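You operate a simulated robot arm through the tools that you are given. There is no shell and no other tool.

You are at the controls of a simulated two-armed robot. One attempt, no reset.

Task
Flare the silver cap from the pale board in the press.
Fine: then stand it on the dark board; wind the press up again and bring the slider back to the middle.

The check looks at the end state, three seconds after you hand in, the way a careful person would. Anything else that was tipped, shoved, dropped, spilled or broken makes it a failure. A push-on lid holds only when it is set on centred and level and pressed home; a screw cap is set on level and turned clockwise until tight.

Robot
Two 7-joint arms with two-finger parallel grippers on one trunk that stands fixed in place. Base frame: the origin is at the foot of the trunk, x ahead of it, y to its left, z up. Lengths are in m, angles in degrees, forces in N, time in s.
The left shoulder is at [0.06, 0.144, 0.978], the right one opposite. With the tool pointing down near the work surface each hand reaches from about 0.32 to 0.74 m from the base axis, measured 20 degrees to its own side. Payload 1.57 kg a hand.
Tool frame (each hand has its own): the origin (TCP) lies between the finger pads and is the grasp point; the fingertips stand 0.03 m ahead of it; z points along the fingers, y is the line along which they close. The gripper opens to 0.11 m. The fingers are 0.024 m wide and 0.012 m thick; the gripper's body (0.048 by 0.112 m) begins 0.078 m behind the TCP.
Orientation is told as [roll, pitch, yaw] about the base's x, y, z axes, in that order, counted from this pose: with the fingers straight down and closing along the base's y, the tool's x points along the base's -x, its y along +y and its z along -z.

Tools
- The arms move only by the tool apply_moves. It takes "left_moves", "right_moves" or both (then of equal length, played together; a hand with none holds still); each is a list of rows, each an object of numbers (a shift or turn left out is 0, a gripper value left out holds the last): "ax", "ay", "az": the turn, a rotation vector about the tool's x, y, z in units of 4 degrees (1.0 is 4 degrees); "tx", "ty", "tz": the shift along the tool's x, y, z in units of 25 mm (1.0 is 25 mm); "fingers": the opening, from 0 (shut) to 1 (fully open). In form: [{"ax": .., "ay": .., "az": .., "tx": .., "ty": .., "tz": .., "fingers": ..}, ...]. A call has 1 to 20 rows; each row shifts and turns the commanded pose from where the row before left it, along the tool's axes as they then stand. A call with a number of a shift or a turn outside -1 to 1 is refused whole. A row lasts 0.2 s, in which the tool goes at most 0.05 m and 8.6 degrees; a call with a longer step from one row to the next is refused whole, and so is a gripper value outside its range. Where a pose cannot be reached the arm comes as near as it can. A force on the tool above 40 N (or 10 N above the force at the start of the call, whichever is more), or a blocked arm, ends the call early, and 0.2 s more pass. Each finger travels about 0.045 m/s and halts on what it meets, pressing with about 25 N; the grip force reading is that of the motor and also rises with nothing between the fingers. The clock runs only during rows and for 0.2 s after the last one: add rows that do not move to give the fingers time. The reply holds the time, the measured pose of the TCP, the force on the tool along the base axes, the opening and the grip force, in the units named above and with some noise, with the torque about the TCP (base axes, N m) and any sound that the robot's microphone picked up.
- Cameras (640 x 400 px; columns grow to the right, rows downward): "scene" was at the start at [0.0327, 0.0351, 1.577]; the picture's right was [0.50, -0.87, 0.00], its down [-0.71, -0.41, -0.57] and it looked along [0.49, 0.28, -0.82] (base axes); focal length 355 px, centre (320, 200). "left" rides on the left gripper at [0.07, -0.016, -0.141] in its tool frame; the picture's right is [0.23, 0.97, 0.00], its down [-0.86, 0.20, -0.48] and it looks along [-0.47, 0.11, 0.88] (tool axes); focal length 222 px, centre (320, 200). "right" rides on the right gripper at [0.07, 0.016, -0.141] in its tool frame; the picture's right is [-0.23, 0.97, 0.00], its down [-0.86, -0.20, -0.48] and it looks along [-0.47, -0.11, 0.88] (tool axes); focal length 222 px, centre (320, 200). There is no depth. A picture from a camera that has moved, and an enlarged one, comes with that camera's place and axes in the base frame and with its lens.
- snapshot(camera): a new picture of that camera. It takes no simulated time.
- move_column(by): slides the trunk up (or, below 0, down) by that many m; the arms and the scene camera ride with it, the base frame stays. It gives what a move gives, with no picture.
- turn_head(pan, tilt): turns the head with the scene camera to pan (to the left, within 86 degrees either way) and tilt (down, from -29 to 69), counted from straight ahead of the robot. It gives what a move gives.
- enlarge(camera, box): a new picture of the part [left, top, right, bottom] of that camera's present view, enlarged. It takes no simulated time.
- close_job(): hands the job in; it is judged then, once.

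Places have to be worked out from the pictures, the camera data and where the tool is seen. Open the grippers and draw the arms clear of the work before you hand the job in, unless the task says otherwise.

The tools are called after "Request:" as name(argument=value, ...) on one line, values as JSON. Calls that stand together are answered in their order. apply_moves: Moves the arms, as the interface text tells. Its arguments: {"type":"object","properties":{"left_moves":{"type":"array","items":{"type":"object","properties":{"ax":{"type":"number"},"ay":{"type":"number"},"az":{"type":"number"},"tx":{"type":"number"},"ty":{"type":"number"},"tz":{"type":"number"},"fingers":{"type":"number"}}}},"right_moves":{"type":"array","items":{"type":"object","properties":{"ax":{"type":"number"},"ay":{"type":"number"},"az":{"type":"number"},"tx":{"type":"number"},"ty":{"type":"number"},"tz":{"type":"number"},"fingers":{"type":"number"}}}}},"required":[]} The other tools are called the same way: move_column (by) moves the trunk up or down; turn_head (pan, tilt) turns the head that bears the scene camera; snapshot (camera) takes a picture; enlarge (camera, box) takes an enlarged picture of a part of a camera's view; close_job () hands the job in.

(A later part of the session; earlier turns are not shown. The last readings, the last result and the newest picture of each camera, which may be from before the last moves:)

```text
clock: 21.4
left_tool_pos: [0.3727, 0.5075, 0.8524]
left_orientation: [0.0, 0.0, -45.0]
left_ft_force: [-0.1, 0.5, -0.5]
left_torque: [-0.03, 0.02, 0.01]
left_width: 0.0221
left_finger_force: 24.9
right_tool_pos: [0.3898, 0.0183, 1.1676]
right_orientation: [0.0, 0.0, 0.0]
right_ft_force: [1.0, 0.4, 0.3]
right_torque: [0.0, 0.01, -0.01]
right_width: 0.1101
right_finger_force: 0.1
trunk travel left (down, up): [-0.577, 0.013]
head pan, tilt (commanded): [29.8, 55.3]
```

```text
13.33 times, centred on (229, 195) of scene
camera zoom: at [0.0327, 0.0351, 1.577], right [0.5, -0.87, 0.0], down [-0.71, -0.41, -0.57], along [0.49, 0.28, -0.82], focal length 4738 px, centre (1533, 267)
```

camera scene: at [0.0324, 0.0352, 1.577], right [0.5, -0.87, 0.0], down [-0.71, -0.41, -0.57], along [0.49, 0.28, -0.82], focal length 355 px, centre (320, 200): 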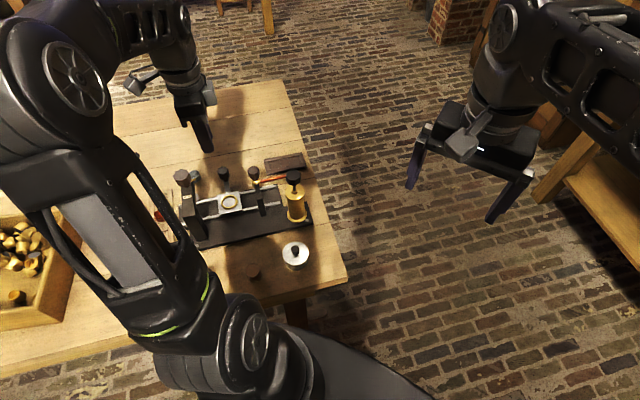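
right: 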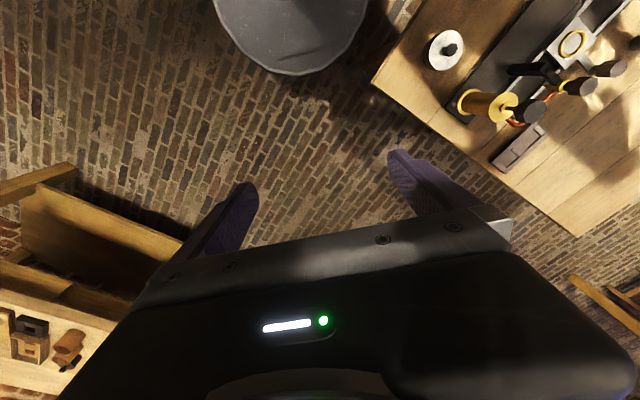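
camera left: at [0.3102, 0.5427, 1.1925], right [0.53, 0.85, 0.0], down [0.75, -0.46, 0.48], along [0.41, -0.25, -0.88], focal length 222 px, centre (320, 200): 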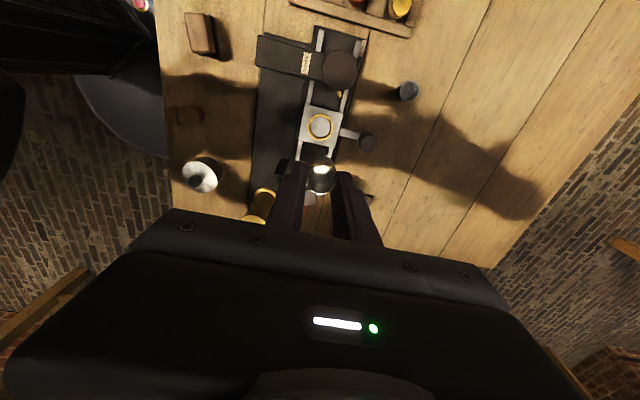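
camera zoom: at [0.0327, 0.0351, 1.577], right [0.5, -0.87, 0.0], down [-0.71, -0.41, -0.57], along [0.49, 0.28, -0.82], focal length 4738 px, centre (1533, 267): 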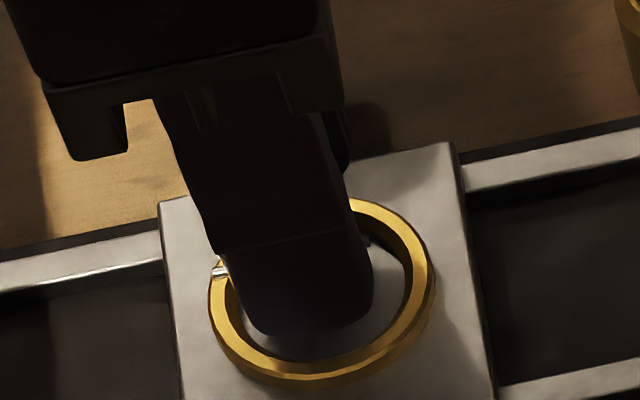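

The views agree the cap is within the ring's mouth, with 1–2 mm of residual offset and about 4 mm clearance all round. I trim slightly and lower in small steps while watching the force.

Request:
apply_moves(left_moves=[{"tx": -0.03, "ty": -0.05}, {"tz": 0.1}, {"tz": 0.1}, {}])

Request:
enlarge(camera="left", box=[240, 110, 400, 210])

Request:
enlarge(camera="scene", box=[205, 180, 253, 210])

```text
clock: 22.4
left_tool_pos: [0.3727, 0.5031, 0.8474]
left_orientation: [-0.1, 0.0, -44.8]
left_ft_force: [0.0, 0.2, 1.0]
left_torque: [0.01, 0.01, -0.02]
left_width: 0.022
left_finger_force: 25.5
right_tool_pos: [0.389, 0.0183, 1.1677]
right_orientation: [0.0, 0.0, 0.0]
right_ft_force: [-1.0, 0.3, 0.5]
right_torque: [-0.01, -0.01, 0.02]
right_width: 0.1097
right_finger_force: 0.0
trunk travel left (down, up): [-0.577, 0.013]
head pan, tilt (commanded): [29.8, 55.3]
```

```text
4.00 times, centred on (320, 160) of left
camera zoom: at [0.3113, 0.5412, 0.9887], right [0.53, 0.85, 0.0], down [0.75, -0.46, 0.48], along [0.41, -0.25, -0.88], focal length 888 px, centre (320, 360)
```

zoom: 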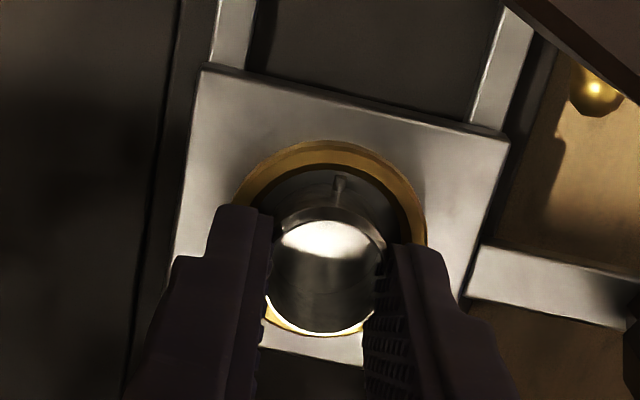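

```text
13.33 times, centred on (229, 195) of scene
camera zoom: at [0.0328, 0.0352, 1.577], right [0.5, -0.87, 0.0], down [-0.71, -0.41, -0.57], along [0.49, 0.28, -0.82], focal length 4738 px, centre (1533, 267)
```

zoom: 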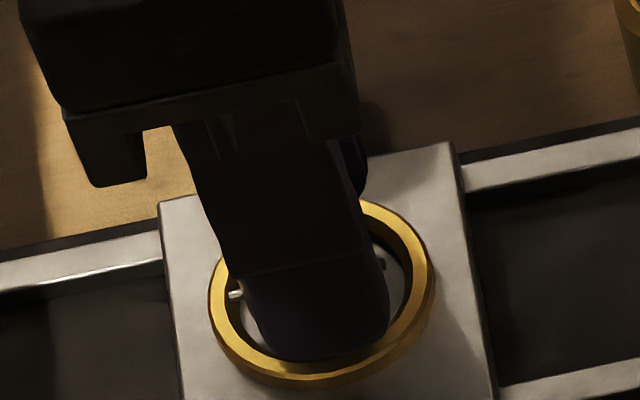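

Each move lands with a couple of millimetres of scatter, so I zoom in tightly to compare the cap's foot and pins with the ring before lowering further.

Request:
enlarge(camera="left", box=[288, 140, 352, 180])

Request:
enlarge(camera="scene", box=[216, 187, 240, 202])

```text
10.00 times, centred on (320, 160) of left
camera zoom: at [0.3113, 0.5412, 0.9887], right [0.53, 0.85, 0.0], down [0.75, -0.46, 0.48], along [0.41, -0.25, -0.88], focal length 2221 px, centre (320, 600)
```

zoom: 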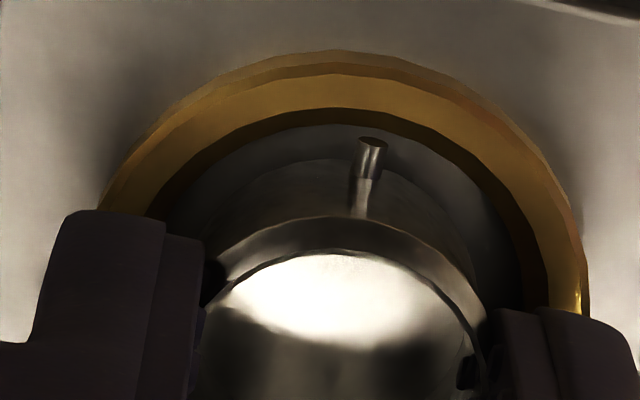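

```text
16.00 times, centred on (228, 194) of scene
camera zoom: at [0.0328, 0.0352, 1.577], right [0.5, -0.87, 0.0], down [-0.71, -0.41, -0.57], along [0.49, 0.28, -0.82], focal length 5686 px, centre (1792, 288)
```

zoom: 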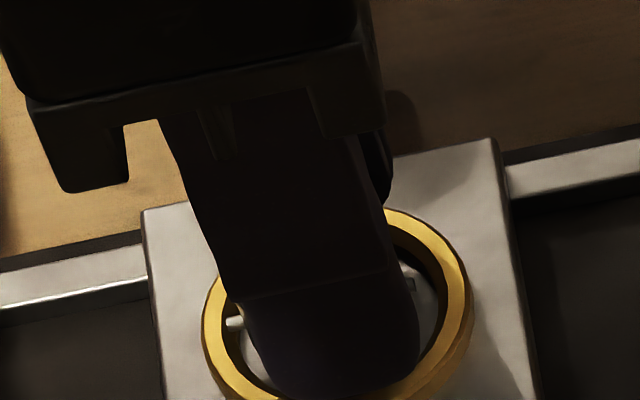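

Both views now show the pins just inside the ring with about 1 mm of room on the tight side. I trim by 0.8 mm toward +a and +b and lower another 2.5 mm.

Request:
apply_moves(left_moves=[{"tx": -0.03, "ty": 0.03}, {"tz": 0.06}, {"tz": 0.05}, {}])

Request:
enlarge(camera="left", box=[288, 140, 352, 180])

Request:
enlarge(camera="scene", box=[216, 187, 240, 202])

```text
clock: 23.4
left_tool_pos: [0.3729, 0.5044, 0.8459]
left_orientation: [0.0, 0.0, -44.9]
left_ft_force: [0.6, -0.3, 0.1]
left_torque: [0.01, 0.03, 0.0]
left_width: 0.0218
left_finger_force: 24.8
right_tool_pos: [0.3902, 0.0188, 1.1687]
right_orientation: [0.0, 0.0, 0.0]
right_ft_force: [0.2, -0.9, -0.2]
right_torque: [0.0, 0.01, 0.03]
right_width: 0.1101
right_finger_force: 0.1
trunk travel left (down, up): [-0.577, 0.013]
head pan, tilt (commanded): [29.8, 55.3]
```

```text
10.00 times, centred on (320, 160) of left
camera zoom: at [0.3125, 0.5414, 0.9866], right [0.53, 0.85, 0.0], down [0.75, -0.46, 0.48], along [0.41, -0.25, -0.88], focal length 2221 px, centre (320, 600)
```

zoom: 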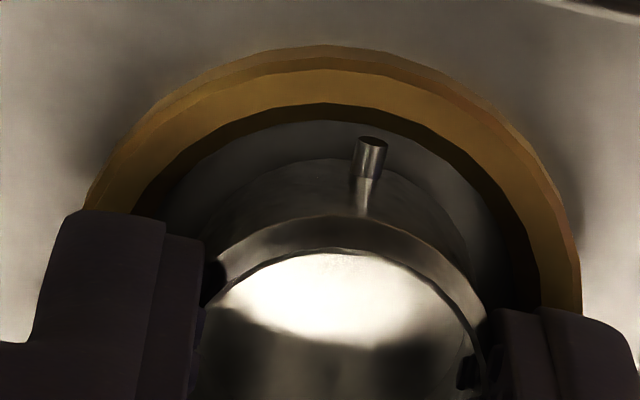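

```text
16.00 times, centred on (228, 194) of scene
camera zoom: at [0.0327, 0.0351, 1.577], right [0.5, -0.87, 0.0], down [-0.71, -0.41, -0.57], along [0.49, 0.28, -0.82], focal length 5686 px, centre (1792, 288)
```

zoom: 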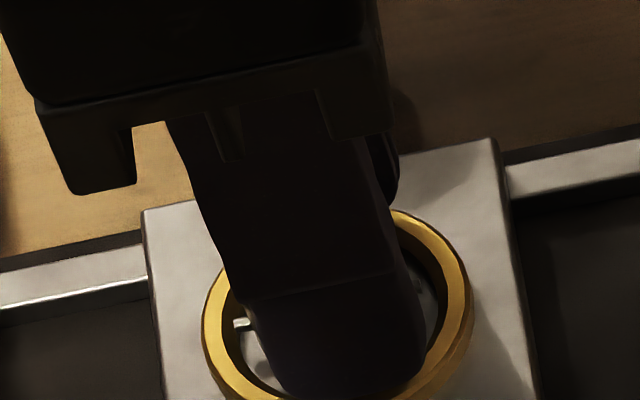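

The cap is well centred in the ring with no contact yet. I continue lowering by 2.5 mm steps.

Request:
apply_moves(left_moves=[{"tz": 0.06}, {"tz": 0.06}, {}])

Request:
enlarge(camera="left", box=[288, 140, 352, 180])

```text
clock: 24.2
left_tool_pos: [0.3739, 0.5042, 0.8431]
left_orientation: [0.0, 0.0, -45.0]
left_ft_force: [0.6, 0.9, 6.1]
left_torque: [0.1, -0.03, 0.0]
left_width: 0.022
left_finger_force: 25.5
right_tool_pos: [0.39, 0.0191, 1.1675]
right_orientation: [0.0, 0.0, 0.0]
right_ft_force: [0.5, -0.1, 0.4]
right_torque: [-0.01, -0.02, 0.0]
right_width: 0.11
right_finger_force: 0.1
trunk travel left (down, up): [-0.577, 0.013]
head pan, tilt (commanded): [29.8, 55.3]
```

```text
10.00 times, centred on (320, 160) of left
camera zoom: at [0.3128, 0.5418, 0.985], right [0.53, 0.85, 0.0], down [0.75, -0.46, 0.48], along [0.41, -0.25, -0.88], focal length 2221 px, centre (320, 600)
```

zoom: 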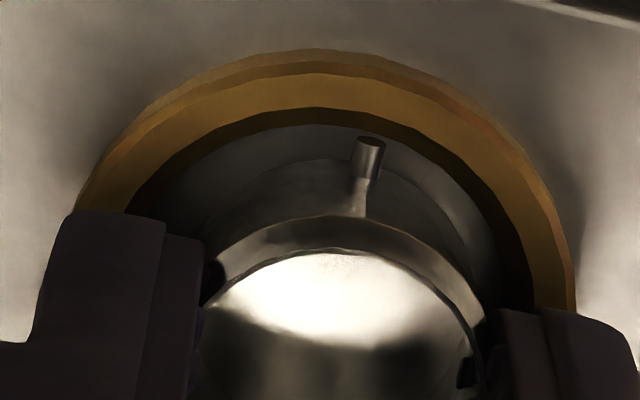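

A 6 N upward force shows the cap's foot has reached the slider plate (foot z≈0.800). I open the fingers to release it.

Request:
apply_moves(left_moves=[{"fingers": 0.3}, {"fingers": 0.42}, {"fingers": 0.42}, {"fingers": 0.42}])

Request:
enlarge(camera="left", box=[272, 130, 368, 190])

Request:
enlarge(camera="scene", box=[205, 180, 253, 210])

```text
clock: 25.2
left_tool_pos: [0.3739, 0.5037, 0.8426]
left_orientation: [0.0, 0.0, -45.0]
left_ft_force: [0.1, 0.7, 0.4]
left_torque: [0.03, 0.0, 0.01]
left_width: 0.0463
left_finger_force: 0.2
right_tool_pos: [0.3888, 0.0192, 1.1672]
right_orientation: [0.0, 0.0, 0.0]
right_ft_force: [0.2, -0.5, -0.4]
right_torque: [-0.01, -0.01, 0.0]
right_width: 0.1097
right_finger_force: 0.1
trunk travel left (down, up): [-0.577, 0.013]
head pan, tilt (commanded): [29.8, 55.3]
```

```text
6.67 times, centred on (320, 160) of left
camera zoom: at [0.3128, 0.5419, 0.9844], right [0.53, 0.85, 0.0], down [0.75, -0.46, 0.48], along [0.41, -0.25, -0.88], focal length 1481 px, centre (320, 467)
```

zoom: 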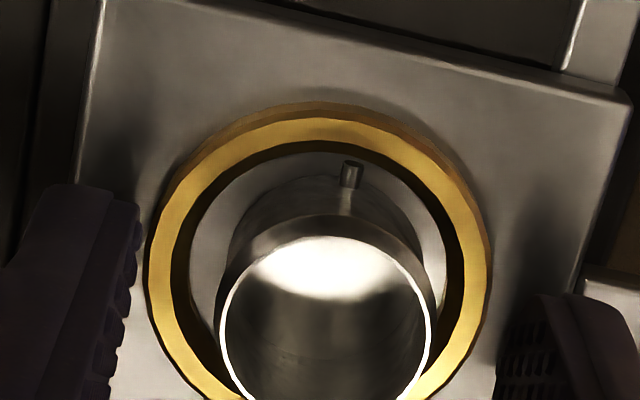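

```text
13.33 times, centred on (229, 195) of scene
camera zoom: at [0.0328, 0.0352, 1.577], right [0.5, -0.87, 0.0], down [-0.71, -0.41, -0.57], along [0.49, 0.28, -0.82], focal length 4738 px, centre (1533, 267)
```

zoom: 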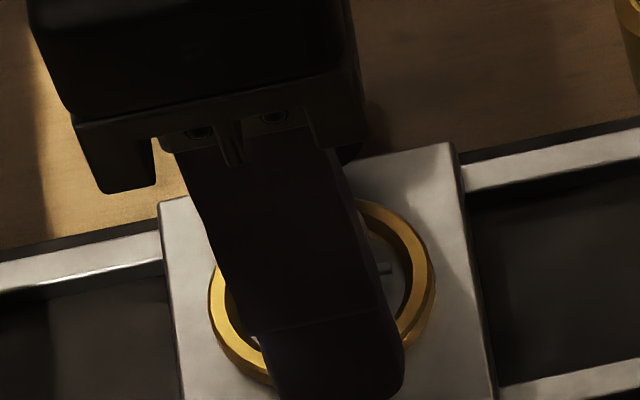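

The cap stands inside the ring. I raise the hand straight up to clear everything and inspect.

Request:
apply_moves(left_moves=[{"tz": -0.4}, {"tz": -0.8}, {"tz": -1}, {"tz": -1}, {"tz": -1}, {"tz": -1}, {"tz": -1}, {"tz": -1}, {"tz": -1}, {}])

Request:
enlarge(camera="left", box=[240, 40, 400, 140])

Request:
enlarge(camera="scene", box=[205, 180, 253, 210])

```text
clock: 27.4
left_tool_pos: [0.3734, 0.5061, 1.0475]
left_orientation: [0.0, 0.0, -45.0]
left_ft_force: [0.2, -0.4, 0.3]
left_torque: [-0.02, 0.01, 0.04]
left_width: 0.046
left_finger_force: 0.0
right_tool_pos: [0.3896, 0.0191, 1.1671]
right_orientation: [0.1, -0.1, 0.0]
right_ft_force: [0.4, -0.3, 0.2]
right_torque: [-0.01, -0.02, -0.01]
right_width: 0.1101
right_finger_force: 0.0
trunk travel left (down, up): [-0.577, 0.013]
head pan, tilt (commanded): [29.8, 55.3]
```

```text
4.00 times, centred on (320, 90) of left
camera zoom: at [0.3131, 0.5434, 1.1893], right [0.53, 0.85, 0.0], down [0.75, -0.46, 0.48], along [0.41, -0.25, -0.88], focal length 888 px, centre (320, 640)
```

zoom: 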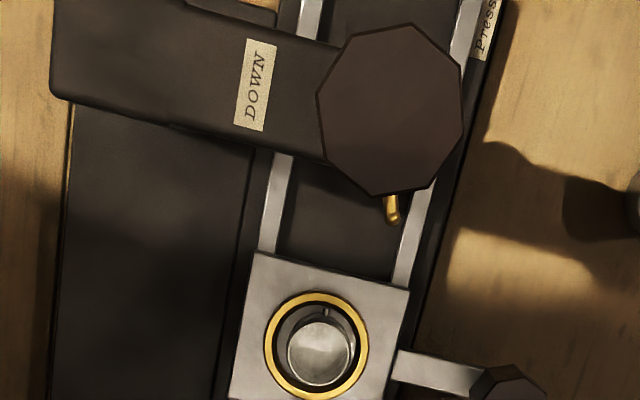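

```text
13.33 times, centred on (229, 195) of scene
camera zoom: at [0.0329, 0.0353, 1.577], right [0.5, -0.87, 0.0], down [-0.71, -0.41, -0.57], along [0.49, 0.28, -0.82], focal length 4738 px, centre (1533, 267)
```

zoom: 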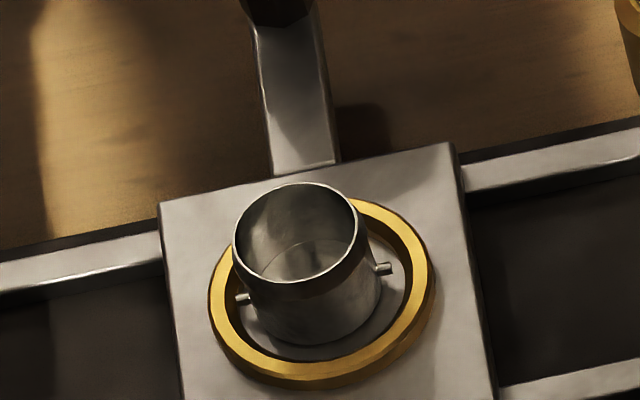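

The cap sits upright in the ring, within 2 mm of centre. Next I turn the hand to yaw +45 (fingers closing along the rails) to grasp the slider's handle knob near (0.429, 0.559), top z≈0.841.

Request:
apply_moves(left_moves=[{"az": -1}, {"az": -1}, {"az": -1}, {"az": -1}, {"az": -1}, {"az": -1}, {"az": -1}, {"az": -1}, {"az": -1}, {"az": -1}, {"az": -1}, {"az": -1}, {"az": -1}, {"az": -1}, {"az": -1}, {"az": -1}, {"az": -1}, {"az": -1}, {"az": -1}, {"az": -1}])

Request:
apply_moves(left_moves=[{"az": -1}, {"az": -1}, {"az": -0.5}, {"tx": -0.9}, {"tx": -0.9}, {"tx": -0.9}, {"tx": -0.5}, {"fingers": 0.5}, {"fingers": 0.5}])

Request:
snapshot(camera="left")

Request:
snapshot(camera="scene")

```text
clock: 31.6
left_tool_pos: [0.3732, 0.5047, 1.0462]
left_orientation: [0.0, 0.0, 35.2]
left_ft_force: [0.5, -0.4, 0.0]
left_torque: [-0.01, -0.04, 0.0]
left_width: 0.0462
left_finger_force: 0.0
right_tool_pos: [0.3897, 0.0196, 1.1684]
right_orientation: [-0.1, -0.1, 0.1]
right_ft_force: [0.5, 0.3, -0.1]
right_torque: [0.0, 0.0, 0.02]
right_width: 0.1101
right_finger_force: 0.1
trunk travel left (down, up): [-0.577, 0.013]
head pan, tilt (commanded): [29.8, 55.3]
```

```text
clock: 33.6
left_tool_pos: [0.4309, 0.5622, 1.0475]
left_orientation: [-0.1, -0.1, 45.0]
left_ft_force: [0.3, 0.1, -0.1]
left_torque: [-0.03, 0.02, 0.01]
left_width: 0.055
left_finger_force: 0.2
right_tool_pos: [0.3895, 0.0193, 1.1681]
right_orientation: [0.0, 0.1, -0.1]
right_ft_force: [0.2, -0.2, -0.3]
right_torque: [0.04, 0.0, 0.02]
right_width: 0.1103
right_finger_force: 0.0
trunk travel left (down, up): [-0.577, 0.013]
head pan, tilt (commanded): [29.8, 55.3]
```

```text
taken
camera left: at [0.3934, 0.5016, 1.189], right [-0.85, 0.53, 0.0], down [0.46, 0.75, 0.48], along [0.25, 0.41, -0.88], focal length 222 px, centre (320, 200)
```

left: 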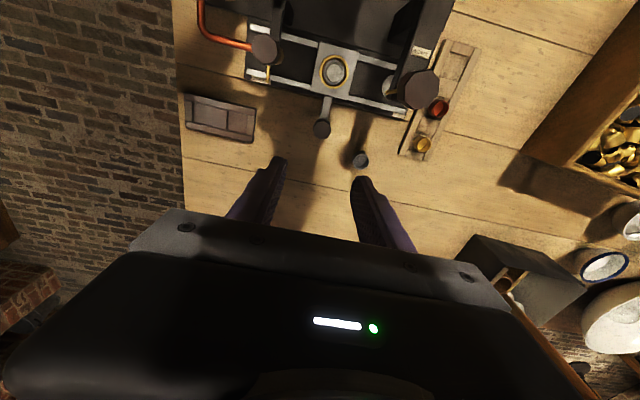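

```text
taken
camera scene: at [0.0328, 0.0352, 1.577], right [0.5, -0.87, 0.0], down [-0.71, -0.41, -0.57], along [0.49, 0.28, -0.82], focal length 355 px, centre (320, 200)
```

scene: 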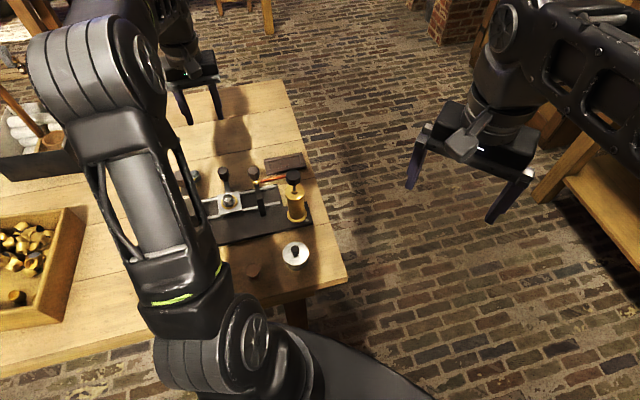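

Request:
enlarge(camera="left", box=[240, 60, 400, 160])

Request:
enlarge(camera="left", box=[180, 20, 300, 150])

```text
4.00 times, centred on (320, 110) of left
camera zoom: at [0.3934, 0.5016, 1.189], right [-0.85, 0.53, 0.0], down [0.46, 0.75, 0.48], along [0.25, 0.41, -0.88], focal length 888 px, centre (320, 560)
```

zoom: 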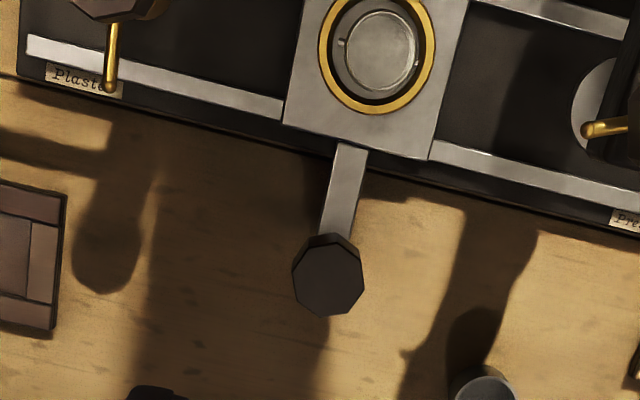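

```text
3.08 times, centred on (240, 85) of left
camera zoom: at [0.3934, 0.5016, 1.189], right [-0.85, 0.53, 0.0], down [0.46, 0.75, 0.48], along [0.25, 0.41, -0.88], focal length 684 px, centre (566, 554)
```

zoom: 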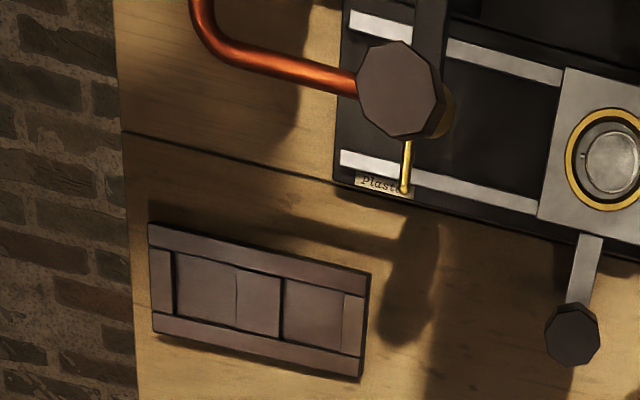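

The handle knob is about 4 mm toward -b and 2 mm toward -a from the tool axis. I correct, lower to z≈0.89 and recheck.

Request:
apply_moves(left_moves=[{"tx": 0.16, "ty": 0.09}, {"tz": 1}, {"tz": 1}, {"tz": 1}, {"tz": 1}, {"tz": 1}, {"tz": 1}, {"tz": 0.3}, {}])

Request:
enlarge(camera="left", box=[240, 100, 400, 200])

Request:
snapshot(camera="scene")

```text
clock: 35.6
left_tool_pos: [0.4271, 0.5613, 0.8905]
left_orientation: [0.1, 0.0, 45.2]
left_ft_force: [0.4, 0.3, 0.5]
left_torque: [-0.02, -0.02, 0.03]
left_width: 0.0551
left_finger_force: 0.1
right_tool_pos: [0.3895, 0.0188, 1.1679]
right_orientation: [0.0, 0.0, 0.1]
right_ft_force: [-0.2, 0.0, 0.1]
right_torque: [0.03, 0.01, -0.03]
right_width: 0.1101
right_finger_force: 0.1
trunk travel left (down, up): [-0.577, 0.013]
head pan, tilt (commanded): [29.8, 55.3]
```

```text
4.00 times, centred on (320, 150) of left
camera zoom: at [0.3899, 0.4998, 1.032], right [-0.85, 0.53, 0.0], down [0.46, 0.75, 0.48], along [0.25, 0.41, -0.88], focal length 888 px, centre (320, 400)
```

zoom: 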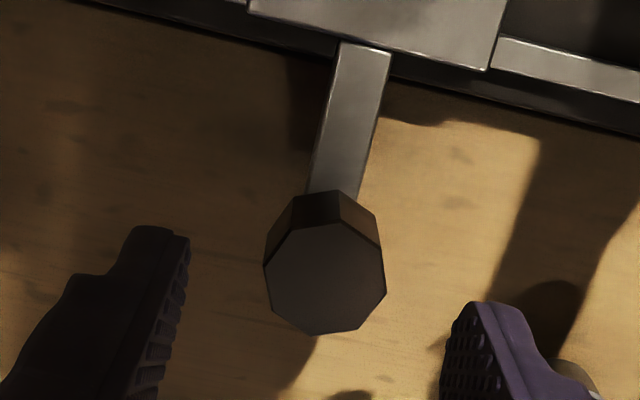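

```text
taken
camera scene: at [0.0328, 0.0352, 1.577], right [0.5, -0.87, 0.0], down [-0.71, -0.41, -0.57], along [0.49, 0.28, -0.82], focal length 355 px, centre (320, 200)
```

scene: 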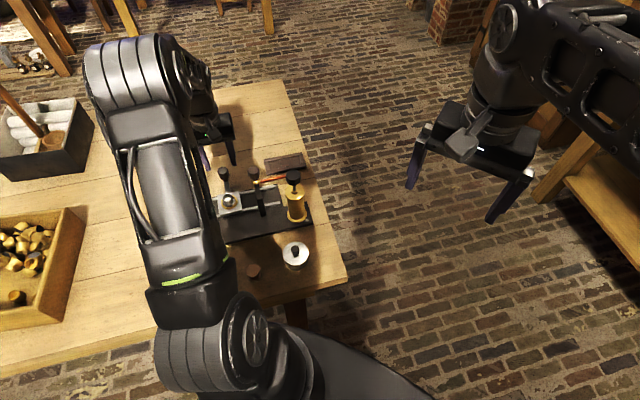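

Alignment over the handle knob is within 1 mm. I lower to TCP z≈0.848 and close the fingers on it.

Request:
apply_moves(left_moves=[{"tz": 0.6}, {"tz": 0.6}, {"tz": 0.5}, {}])

Request:
enlarge(camera="left", box=[240, 110, 400, 210])

```text
clock: 36.6
left_tool_pos: [0.4255, 0.5596, 0.8487]
left_orientation: [0.0, 0.0, 44.9]
left_ft_force: [-0.1, -1.1, 0.1]
left_torque: [0.03, -0.01, 0.01]
left_width: 0.055
left_finger_force: 0.0
right_tool_pos: [0.39, 0.0184, 1.1677]
right_orientation: [0.0, 0.0, 0.0]
right_ft_force: [-0.1, -1.0, -0.1]
right_torque: [-0.02, 0.01, 0.04]
right_width: 0.1098
right_finger_force: 0.0
trunk travel left (down, up): [-0.577, 0.013]
head pan, tilt (commanded): [29.8, 55.3]
```

```text
4.00 times, centred on (320, 160) of left
camera zoom: at [0.3881, 0.4985, 0.9894], right [-0.85, 0.53, 0.0], down [0.46, 0.75, 0.48], along [0.25, 0.41, -0.88], focal length 888 px, centre (320, 360)
```

zoom: 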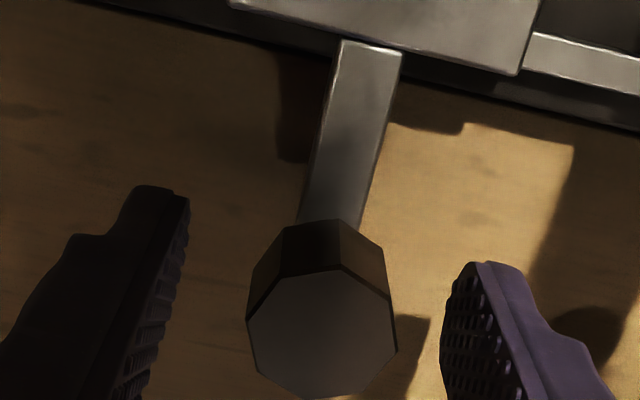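

Request:
apply_moves(left_moves=[{"tx": -0.1, "fingers": 0.35}, {"fingers": 0.2}, {"fingers": 0.15}, {"fingers": 0.15}, {"fingers": 0.15}])

Request:
enlarge(camera="left", box=[240, 110, 400, 210])

```text
clock: 37.8
left_tool_pos: [0.4267, 0.561, 0.8477]
left_orientation: [0.0, 0.0, 45.1]
left_ft_force: [-0.8, 0.2, -0.9]
left_torque: [0.09, -0.18, -0.01]
left_width: 0.0278
left_finger_force: 37.8
right_tool_pos: [0.3908, 0.0194, 1.1682]
right_orientation: [0.0, 0.0, 0.0]
right_ft_force: [-0.5, -0.9, 0.9]
right_torque: [0.0, -0.01, -0.01]
right_width: 0.11
right_finger_force: 0.1
trunk travel left (down, up): [-0.577, 0.013]
head pan, tilt (commanded): [29.8, 55.3]
```

```text
4.00 times, centred on (320, 160) of left
camera zoom: at [0.39, 0.5009, 0.9894], right [-0.85, 0.53, 0.0], down [0.46, 0.75, 0.48], along [0.25, 0.41, -0.88], focal length 888 px, centre (320, 360)
```

zoom: 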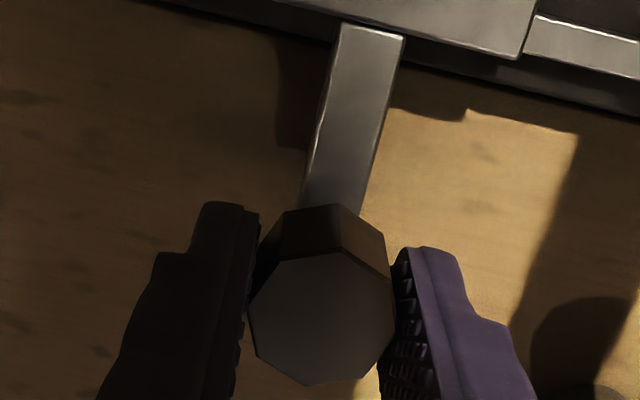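

The handle is firmly gripped. I draw the slider slowly toward the Press station (-a) by 40 mm and check the forces.

Request:
apply_moves(left_moves=[{"ty": 0.06}, {"ty": 0.12}, {"ty": 0.2}, {"ty": 0.22}, {"ty": 0.25}, {"ty": 0.25}, {"ty": 0.25}, {"ty": 0.25}, {"ty": 0.12}])

Request:
enlarge(camera="scene", box=[165, 155, 261, 215])

```text
clock: 39.8
left_tool_pos: [0.3967, 0.5929, 0.8474]
left_orientation: [-0.1, -0.1, 44.9]
left_ft_force: [4.4, 2.7, 8.1]
left_torque: [-0.69, 0.6, -0.06]
left_width: 0.0274
left_finger_force: 37.9
right_tool_pos: [0.3906, 0.0177, 1.1667]
right_orientation: [0.0, 0.0, 0.0]
right_ft_force: [-0.3, -0.4, 0.0]
right_torque: [-0.02, 0.03, 0.0]
right_width: 0.11
right_finger_force: 0.1
trunk travel left (down, up): [-0.577, 0.013]
head pan, tilt (commanded): [29.8, 55.3]
```

```text
6.67 times, centred on (213, 185) of scene
camera zoom: at [0.0329, 0.0349, 1.5771], right [0.5, -0.87, 0.0], down [-0.71, -0.41, -0.57], along [0.49, 0.28, -0.82], focal length 2369 px, centre (1033, 300)
```

zoom: 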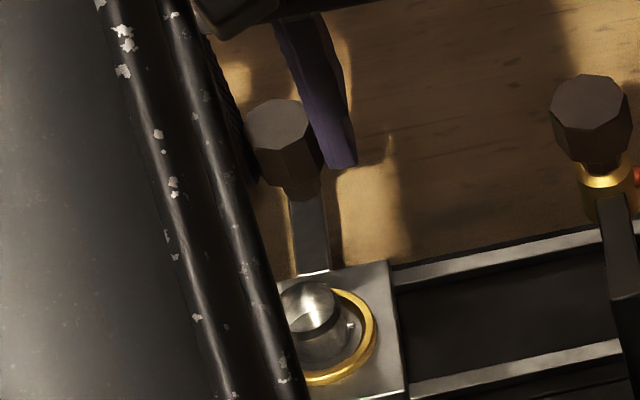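

The slider moves freely with the cap riding in the ring. I continue toward the press end, about 30 mm more, easing the slight downward load.

Request:
apply_moves(left_moves=[{"ty": 0.12, "tz": -0.03}, {"ty": 0.2, "tz": -0.03}, {"ty": 0.25}, {"ty": 0.25}, {"ty": 0.2}, {"ty": 0.12}, {"ty": 0.06}])

Request:
enlarge(camera="left", box=[240, 0, 420, 120])

Request:
snapshot(camera="scene")

```text
clock: 41.4
left_tool_pos: [0.376, 0.613, 0.8478]
left_orientation: [0.0, 0.1, 45.1]
left_ft_force: [3.8, 2.2, -4.6]
left_torque: [-0.8, 0.71, 0.0]
left_width: 0.0274
left_finger_force: 38.2
right_tool_pos: [0.3912, 0.02, 1.1688]
right_orientation: [0.1, 0.0, 0.0]
right_ft_force: [0.0, -0.2, -0.3]
right_torque: [-0.04, -0.01, -0.04]
right_width: 0.1099
right_finger_force: 0.1
trunk travel left (down, up): [-0.577, 0.013]
head pan, tilt (commanded): [29.8, 55.3]
```

```text
3.33 times, centred on (330, 60) of left
camera zoom: at [0.3388, 0.5525, 0.9896], right [-0.85, 0.53, 0.0], down [0.46, 0.75, 0.48], along [0.25, 0.41, -0.88], focal length 740 px, centre (287, 667)
```

zoom: 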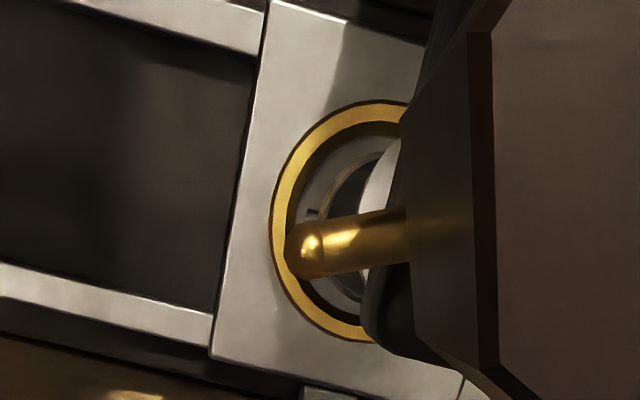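

```text
taken
camera scene: at [0.0336, 0.0361, 1.5771], right [0.5, -0.87, 0.0], down [-0.71, -0.41, -0.57], along [0.49, 0.28, -0.82], focal length 355 px, centre (320, 200)
```

scene: 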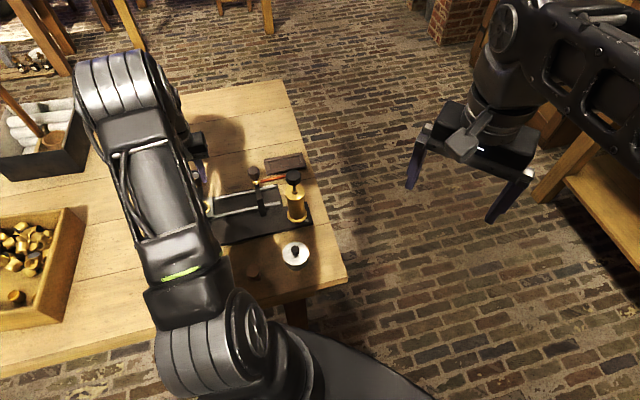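

The slider has come 73 mm; the station should be at about 80 mm. I continue in 2.5 mm steps watching for an end stop.

Request:
apply_moves(left_moves=[{"ty": 0.1}, {"ty": 0.1}, {"ty": 0.1}, {}])

Request:
enlarge(camera="left", box=[240, 0, 420, 120])

```text
clock: 42.4
left_tool_pos: [0.3697, 0.6186, 0.8473]
left_orientation: [-0.1, 0.0, 45.0]
left_ft_force: [1.3, 0.2, -4.9]
left_torque: [-0.75, 0.72, -0.01]
left_width: 0.0273
left_finger_force: 37.9
right_tool_pos: [0.3908, 0.0193, 1.1686]
right_orientation: [0.1, 0.0, 0.1]
right_ft_force: [0.2, 0.4, 0.4]
right_torque: [0.01, -0.01, 0.02]
right_width: 0.1101
right_finger_force: 0.1
trunk travel left (down, up): [-0.577, 0.013]
head pan, tilt (commanded): [29.8, 55.3]
```

```text
3.33 times, centred on (330, 60) of left
camera zoom: at [0.3336, 0.5575, 0.9895], right [-0.85, 0.53, 0.0], down [0.46, 0.75, 0.48], along [0.25, 0.41, -0.88], focal length 740 px, centre (287, 667)
```

zoom: 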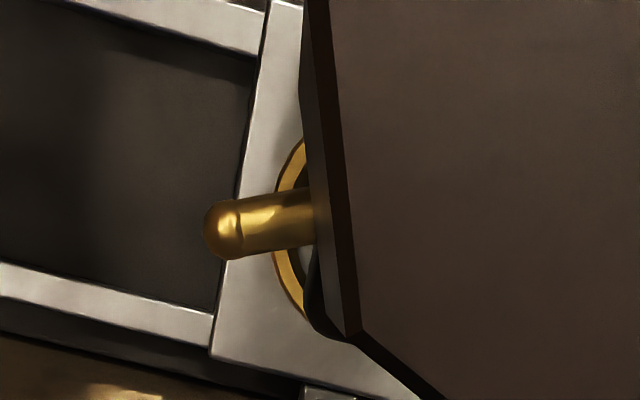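

Moved 81 mm, with no stop felt yet. I push gently a little further to find whether there is an end stop.

Request:
apply_moves(left_moves=[{"ty": 0.08}, {"ty": 0.08}, {}])

```text
clock: 43.2
left_tool_pos: [0.3728, 0.6203, 0.8479]
left_orientation: [-0.1, 0.2, 44.9]
left_ft_force: [7.9, -13.0, -19.2]
left_torque: [0.47, -0.69, 0.06]
left_width: 0.0276
left_finger_force: 38.4
right_tool_pos: [0.3923, 0.019, 1.1662]
right_orientation: [0.0, 0.1, 0.0]
right_ft_force: [0.7, -0.3, 0.1]
right_torque: [0.0, 0.02, -0.03]
right_width: 0.1102
right_finger_force: 0.0
trunk travel left (down, up): [-0.577, 0.013]
head pan, tilt (commanded): [29.8, 55.3]
```

The reaction of about 15 N along the rail shows the slider is at its end stop (80 mm from the middle), under the press. I relieve the load slightly, then open the fingers.

Request:
apply_moves(left_moves=[{"ty": -0.06, "tz": 0.03}, {}])

```text
clock: 43.8
left_tool_pos: [0.3697, 0.6192, 0.8476]
left_orientation: [0.0, 0.2, 45.0]
left_ft_force: [7.5, -11.6, -11.1]
left_torque: [-0.89, 0.61, 0.0]
left_width: 0.0279
left_finger_force: 38.1
right_tool_pos: [0.3921, 0.0185, 1.1672]
right_orientation: [0.0, 0.1, 0.0]
right_ft_force: [0.1, -0.6, 0.6]
right_torque: [0.02, -0.02, -0.01]
right_width: 0.11
right_finger_force: 0.2
trunk travel left (down, up): [-0.577, 0.013]
head pan, tilt (commanded): [29.8, 55.3]
```

Still lightly pressed against the stop, which is what I want. I open the fingers now and check the slider stays put.

Request:
apply_moves(left_moves=[{"ty": -0.04, "fingers": 0.3}, {"fingers": 0.4}, {"fingers": 0.5}, {"fingers": 0.5}, {"fingers": 0.5}])

Request:
enlarge(camera="left", box=[200, 0, 440, 200])

```text
clock: 45.0
left_tool_pos: [0.3695, 0.6207, 0.8472]
left_orientation: [0.0, 0.1, 45.0]
left_ft_force: [0.1, 0.5, 0.5]
left_torque: [-0.02, 0.03, 0.0]
left_width: 0.0551
left_finger_force: 0.0
right_tool_pos: [0.3899, 0.019, 1.1669]
right_orientation: [0.1, -0.1, 0.0]
right_ft_force: [0.5, 0.0, 0.5]
right_torque: [-0.01, 0.03, -0.04]
right_width: 0.11
right_finger_force: 0.1
trunk travel left (down, up): [-0.577, 0.013]
head pan, tilt (commanded): [29.8, 55.3]
```

```text
2.00 times, centred on (320, 100) of left
camera zoom: at [0.332, 0.5589, 0.9894], right [-0.85, 0.53, 0.0], down [0.46, 0.75, 0.48], along [0.25, 0.41, -0.88], focal length 444 px, centre (320, 400)
```

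zoom: 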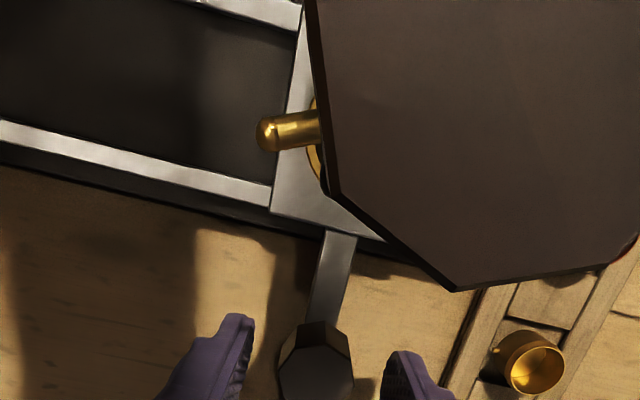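

Fingers are open and the slider stayed at the stop. I raise the hand straight up and look at the press station.

Request:
apply_moves(left_moves=[{"tz": -0.5}, {"tz": -1}, {"tz": -1}, {"tz": -1}, {"tz": -1}, {"tz": -1}, {"tz": -1}, {"tz": -1}, {"tz": -0.5}, {}])

Request:
enlarge(camera="left", box=[240, 20, 440, 145])

Request:
snapshot(camera="scene")

```text
clock: 47.2
left_tool_pos: [0.3676, 0.6179, 1.0486]
left_orientation: [0.1, 0.0, 45.1]
left_ft_force: [0.6, 0.1, 0.1]
left_torque: [-0.02, -0.02, -0.02]
left_width: 0.0553
left_finger_force: 0.0
right_tool_pos: [0.3899, 0.0192, 1.1672]
right_orientation: [0.0, 0.0, 0.1]
right_ft_force: [0.7, 0.3, 0.9]
right_torque: [-0.01, 0.0, -0.01]
right_width: 0.1098
right_finger_force: 0.0
trunk travel left (down, up): [-0.577, 0.013]
head pan, tilt (commanded): [29.8, 55.3]
```

```text
3.20 times, centred on (340, 82) of left
camera zoom: at [0.3297, 0.5578, 1.1906], right [-0.85, 0.53, 0.0], down [0.46, 0.75, 0.48], along [0.25, 0.41, -0.88], focal length 711 px, centre (256, 576)
```

zoom: 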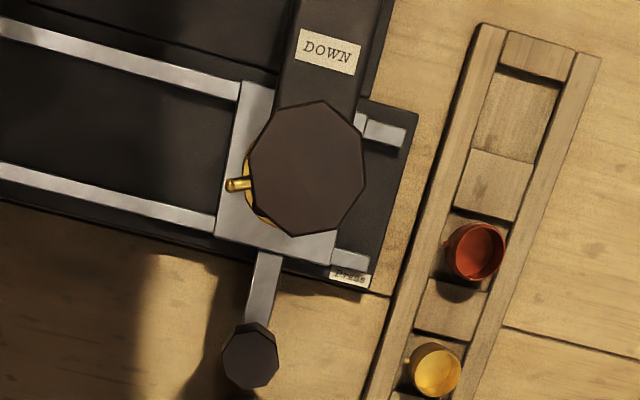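

```text
taken
camera scene: at [0.0328, 0.0351, 1.577], right [0.5, -0.87, 0.0], down [-0.71, -0.41, -0.57], along [0.49, 0.28, -0.82], focal length 355 px, centre (320, 200)
```

scene: 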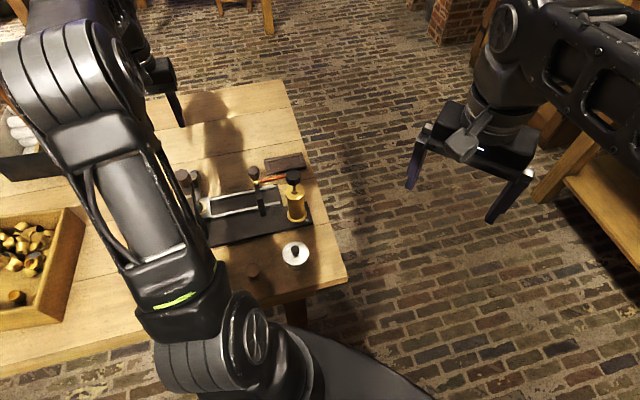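

The press knob is centred near (0.3142, 0.5615), top z≈0.945, about 34 mm across flats. Its gold pointer sits low at angle -22.5°, and the arm top is at z≈0.92. I turn the hand to yaw -22.5 so the fingers close square to the pointer, and move above the knob.

Request:
apply_moves(left_moves=[{"az": 1}, {"az": 1}, {"az": 1}, {"az": 1}, {"az": 1}, {"az": 1}, {"az": 1}, {"az": 1}, {"az": 1}, {"az": 1}, {"az": 1}, {"az": 1}, {"az": 1}, {"az": 1}, {"az": 1}, {"az": 1}, {"az": 0.875}, {}])

Request:
apply_moves(left_moves=[{"tx": 0.37, "ty": -0.95, "fingers": 0.55}, {"tx": 0.37, "ty": -0.95}, {"tx": 0.37, "ty": -1}, {}])

Request:
snapshot(camera="left")

Request:
enlarge(camera="left", box=[240, 110, 400, 210])

```text
clock: 51.0
left_tool_pos: [0.3682, 0.6183, 1.0484]
left_orientation: [0.0, 0.0, -22.5]
left_ft_force: [-0.4, -1.0, -0.4]
left_torque: [0.01, -0.02, 0.01]
left_width: 0.0548
left_finger_force: 0.1
right_tool_pos: [0.3905, 0.0181, 1.1673]
right_orientation: [0.0, 0.0, 0.0]
right_ft_force: [-0.2, 0.2, -0.2]
right_torque: [-0.02, 0.0, 0.03]
right_width: 0.11
right_finger_force: 0.0
trunk travel left (down, up): [-0.577, 0.013]
head pan, tilt (commanded): [29.8, 55.3]
```

```text
clock: 52.0
left_tool_pos: [0.3195, 0.5639, 1.0468]
left_orientation: [0.0, 0.1, -22.5]
left_ft_force: [-0.4, 0.1, -0.1]
left_torque: [0.0, 0.02, 0.01]
left_width: 0.0602
left_finger_force: 0.1
right_tool_pos: [0.3899, 0.0193, 1.1671]
right_orientation: [0.0, 0.0, 0.0]
right_ft_force: [-0.2, 0.2, -0.1]
right_torque: [0.0, 0.01, 0.0]
right_width: 0.1102
right_finger_force: 0.0
trunk travel left (down, up): [-0.577, 0.013]
head pan, tilt (commanded): [29.8, 55.3]
```

```text
taken
camera left: at [0.2486, 0.5747, 1.1876], right [0.16, 0.99, 0.0], down [0.87, -0.14, 0.48], along [0.47, -0.08, -0.88], focal length 222 px, centre (320, 200)
```

left: 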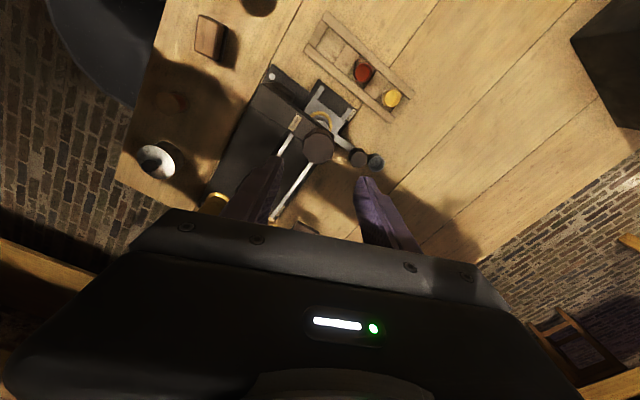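

```text
4.00 times, centred on (320, 160) of left
camera zoom: at [0.2486, 0.5747, 1.1876], right [0.16, 0.99, 0.0], down [0.87, -0.14, 0.48], along [0.47, -0.08, -0.88], focal length 888 px, centre (320, 360)
```

zoom: 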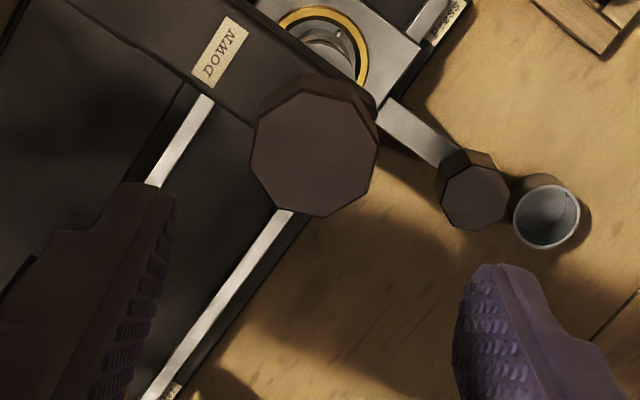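

The ring and cap sit right under the spindle. The knob is 5 mm off the tool axis, so I correct, lower to z≈0.985 and recheck.

Request:
apply_moves(left_moves=[{"tx": 0.2, "ty": -0.07}, {"tz": 0.8}, {"tz": 0.8}, {"tz": 0.85}, {}])

Request:
enlarge(camera="left", box=[240, 110, 400, 210])

```text
clock: 53.2
left_tool_pos: [0.311, 0.5633, 0.986]
left_orientation: [0.0, -0.1, -22.4]
left_ft_force: [0.0, 0.0, 0.8]
left_torque: [0.02, -0.01, -0.02]
left_width: 0.0606
left_finger_force: 0.1
right_tool_pos: [0.3896, 0.0181, 1.1691]
right_orientation: [0.0, 0.0, 0.0]
right_ft_force: [0.1, -0.1, -0.2]
right_torque: [-0.01, -0.02, 0.01]
right_width: 0.1101
right_finger_force: 0.0
trunk travel left (down, up): [-0.577, 0.013]
head pan, tilt (commanded): [29.8, 55.3]
```

```text
4.00 times, centred on (320, 160) of left
camera zoom: at [0.2404, 0.5754, 1.1273], right [0.16, 0.99, 0.0], down [0.87, -0.14, 0.48], along [0.47, -0.08, -0.88], focal length 888 px, centre (320, 360)
```

zoom: 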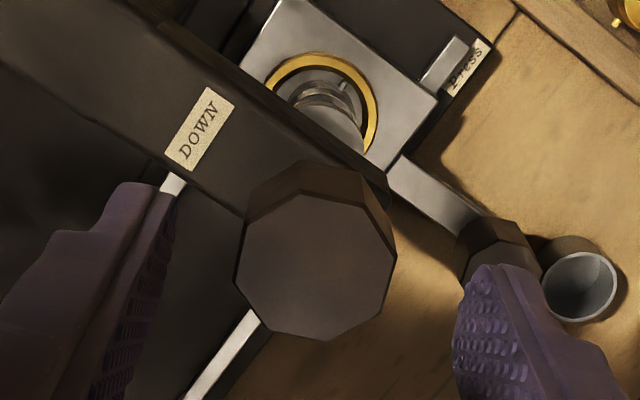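

Knob centre is at about (0.3146, 0.5618). I shift 3.7 mm along the tool's -x and descend to TCP z≈0.956.

Request:
apply_moves(left_moves=[{"tx": -0.15}, {"tz": 0.6}, {"tz": 0.6}, {}])

Request:
enlarge(camera="left", box=[240, 120, 400, 220])

```text
clock: 54.2
left_tool_pos: [0.3156, 0.5628, 0.9567]
left_orientation: [0.0, -0.1, -22.4]
left_ft_force: [0.4, 0.9, -0.3]
left_torque: [0.03, 0.03, -0.04]
left_width: 0.0607
left_finger_force: 0.0
right_tool_pos: [0.3891, 0.0186, 1.169]
right_orientation: [0.1, 0.0, 0.0]
right_ft_force: [-0.6, 0.1, 0.5]
right_torque: [0.0, 0.0, -0.02]
right_width: 0.1099
right_finger_force: 0.2
trunk travel left (down, up): [-0.577, 0.013]
head pan, tilt (commanded): [29.8, 55.3]
```

```text
4.00 times, centred on (320, 170) of left
camera zoom: at [0.2449, 0.5733, 1.0983], right [0.16, 0.99, 0.0], down [0.87, -0.14, 0.48], along [0.47, -0.08, -0.88], focal length 888 px, centre (320, 320)
```

zoom: 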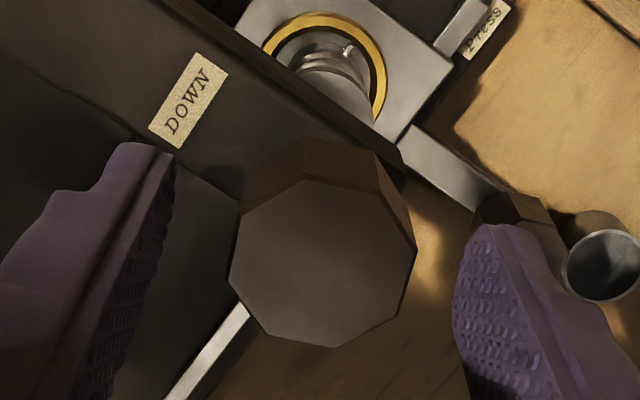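

Alignment over the knob is within 1 mm. I take a reference close-up of the punch and cap before gripping.

Request:
enlarge(camera="left", box=[295, 115, 351, 150])

Request:
apply_moves(left_moves=[{"fingers": 0.4}, {"fingers": 0.25}, {"fingers": 0.2}, {"fingers": 0.2}, {"fingers": 0.2}])

Request:
enlarge(camera="left", box=[240, 120, 400, 220])

```text
11.43 times, centred on (323, 132) of left
camera zoom: at [0.2449, 0.5733, 1.0983], right [0.16, 0.99, 0.0], down [0.87, -0.14, 0.48], along [0.47, -0.08, -0.88], focal length 2538 px, centre (286, 971)
```

zoom: 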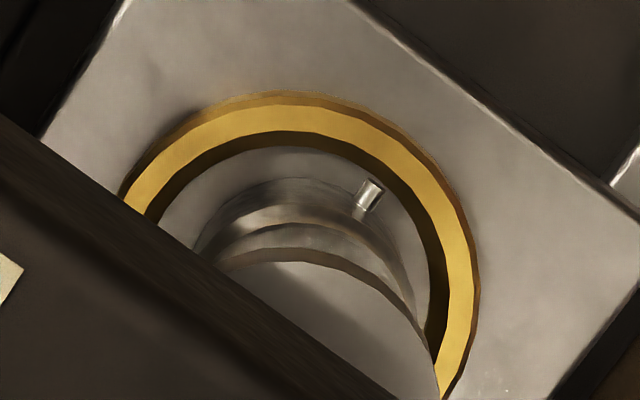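

```text
clock: 55.4
left_tool_pos: [0.315, 0.5624, 0.9576]
left_orientation: [0.0, 0.0, -22.5]
left_ft_force: [-0.8, -1.9, -1.9]
left_torque: [0.39, -0.23, 0.01]
left_width: 0.0357
left_finger_force: 42.7
right_tool_pos: [0.3904, 0.0187, 1.1677]
right_orientation: [0.0, -0.1, 0.1]
right_ft_force: [-0.1, 0.7, 0.5]
right_torque: [0.01, 0.0, -0.03]
right_width: 0.11
right_finger_force: 0.1
trunk travel left (down, up): [-0.577, 0.013]
head pan, tilt (commanded): [29.8, 55.3]
```

```text
4.00 times, centred on (320, 170) of left
camera zoom: at [0.2449, 0.5731, 1.0983], right [0.16, 0.99, 0.0], down [0.87, -0.14, 0.48], along [0.47, -0.08, -0.88], focal length 888 px, centre (320, 320)
```

zoom: 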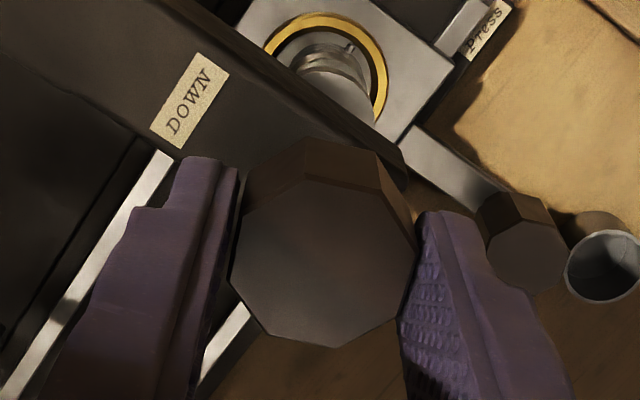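

The knob is gripped on its flats. I turn it 20° clockwise (seen from above) as a trial, watching the torque and the punch.

Request:
apply_moves(left_moves=[{"az": 0.6}, {"az": 1}, {"az": 1}, {"az": 1}, {"az": 1}, {"az": 0.4}])

Request:
enlarge(camera="left", box=[240, 110, 400, 210])

Request:
enlarge(camera="scene", box=[165, 155, 261, 215])

```text
clock: 56.8
left_tool_pos: [0.3169, 0.5609, 0.9566]
left_orientation: [0.1, 0.1, -42.6]
left_ft_force: [-1.3, -3.0, -1.2]
left_torque: [0.04, 0.1, 0.01]
left_width: 0.0354
left_finger_force: 42.7
right_tool_pos: [0.3895, 0.0183, 1.169]
right_orientation: [0.1, 0.0, 0.0]
right_ft_force: [0.4, -0.4, 0.5]
right_torque: [0.03, 0.04, -0.05]
right_width: 0.11
right_finger_force: 0.1
trunk travel left (down, up): [-0.577, 0.013]
head pan, tilt (commanded): [29.8, 55.3]
```

```text
4.00 times, centred on (320, 160) of left
camera zoom: at [0.2529, 0.5963, 1.0983], right [0.49, 0.87, 0.0], down [0.77, -0.43, 0.48], along [0.42, -0.23, -0.88], focal length 888 px, centre (320, 360)
```

zoom: 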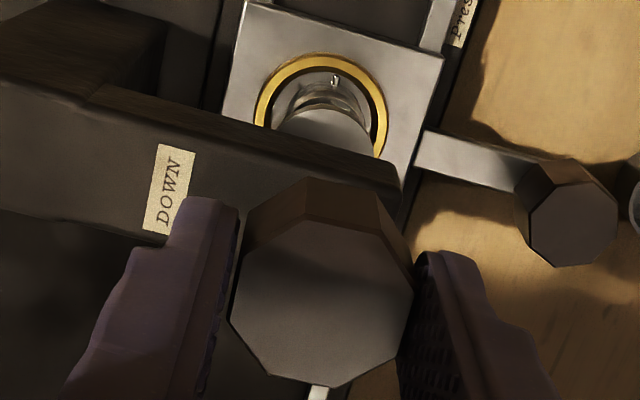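

```text
6.67 times, centred on (213, 185) of scene
camera zoom: at [0.0327, 0.0347, 1.5771], right [0.5, -0.87, 0.0], down [-0.71, -0.41, -0.57], along [0.49, 0.28, -0.82], focal length 2369 px, centre (1033, 300)
```

zoom: 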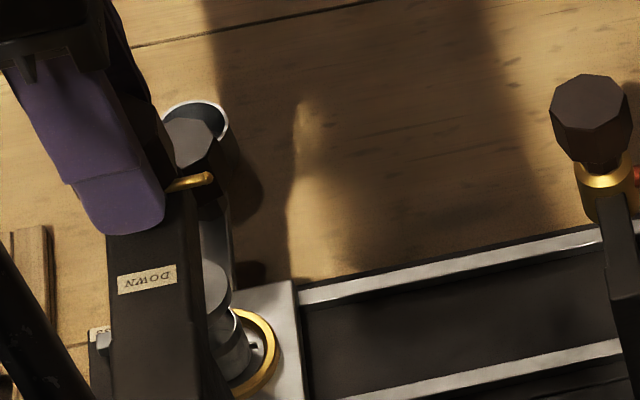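

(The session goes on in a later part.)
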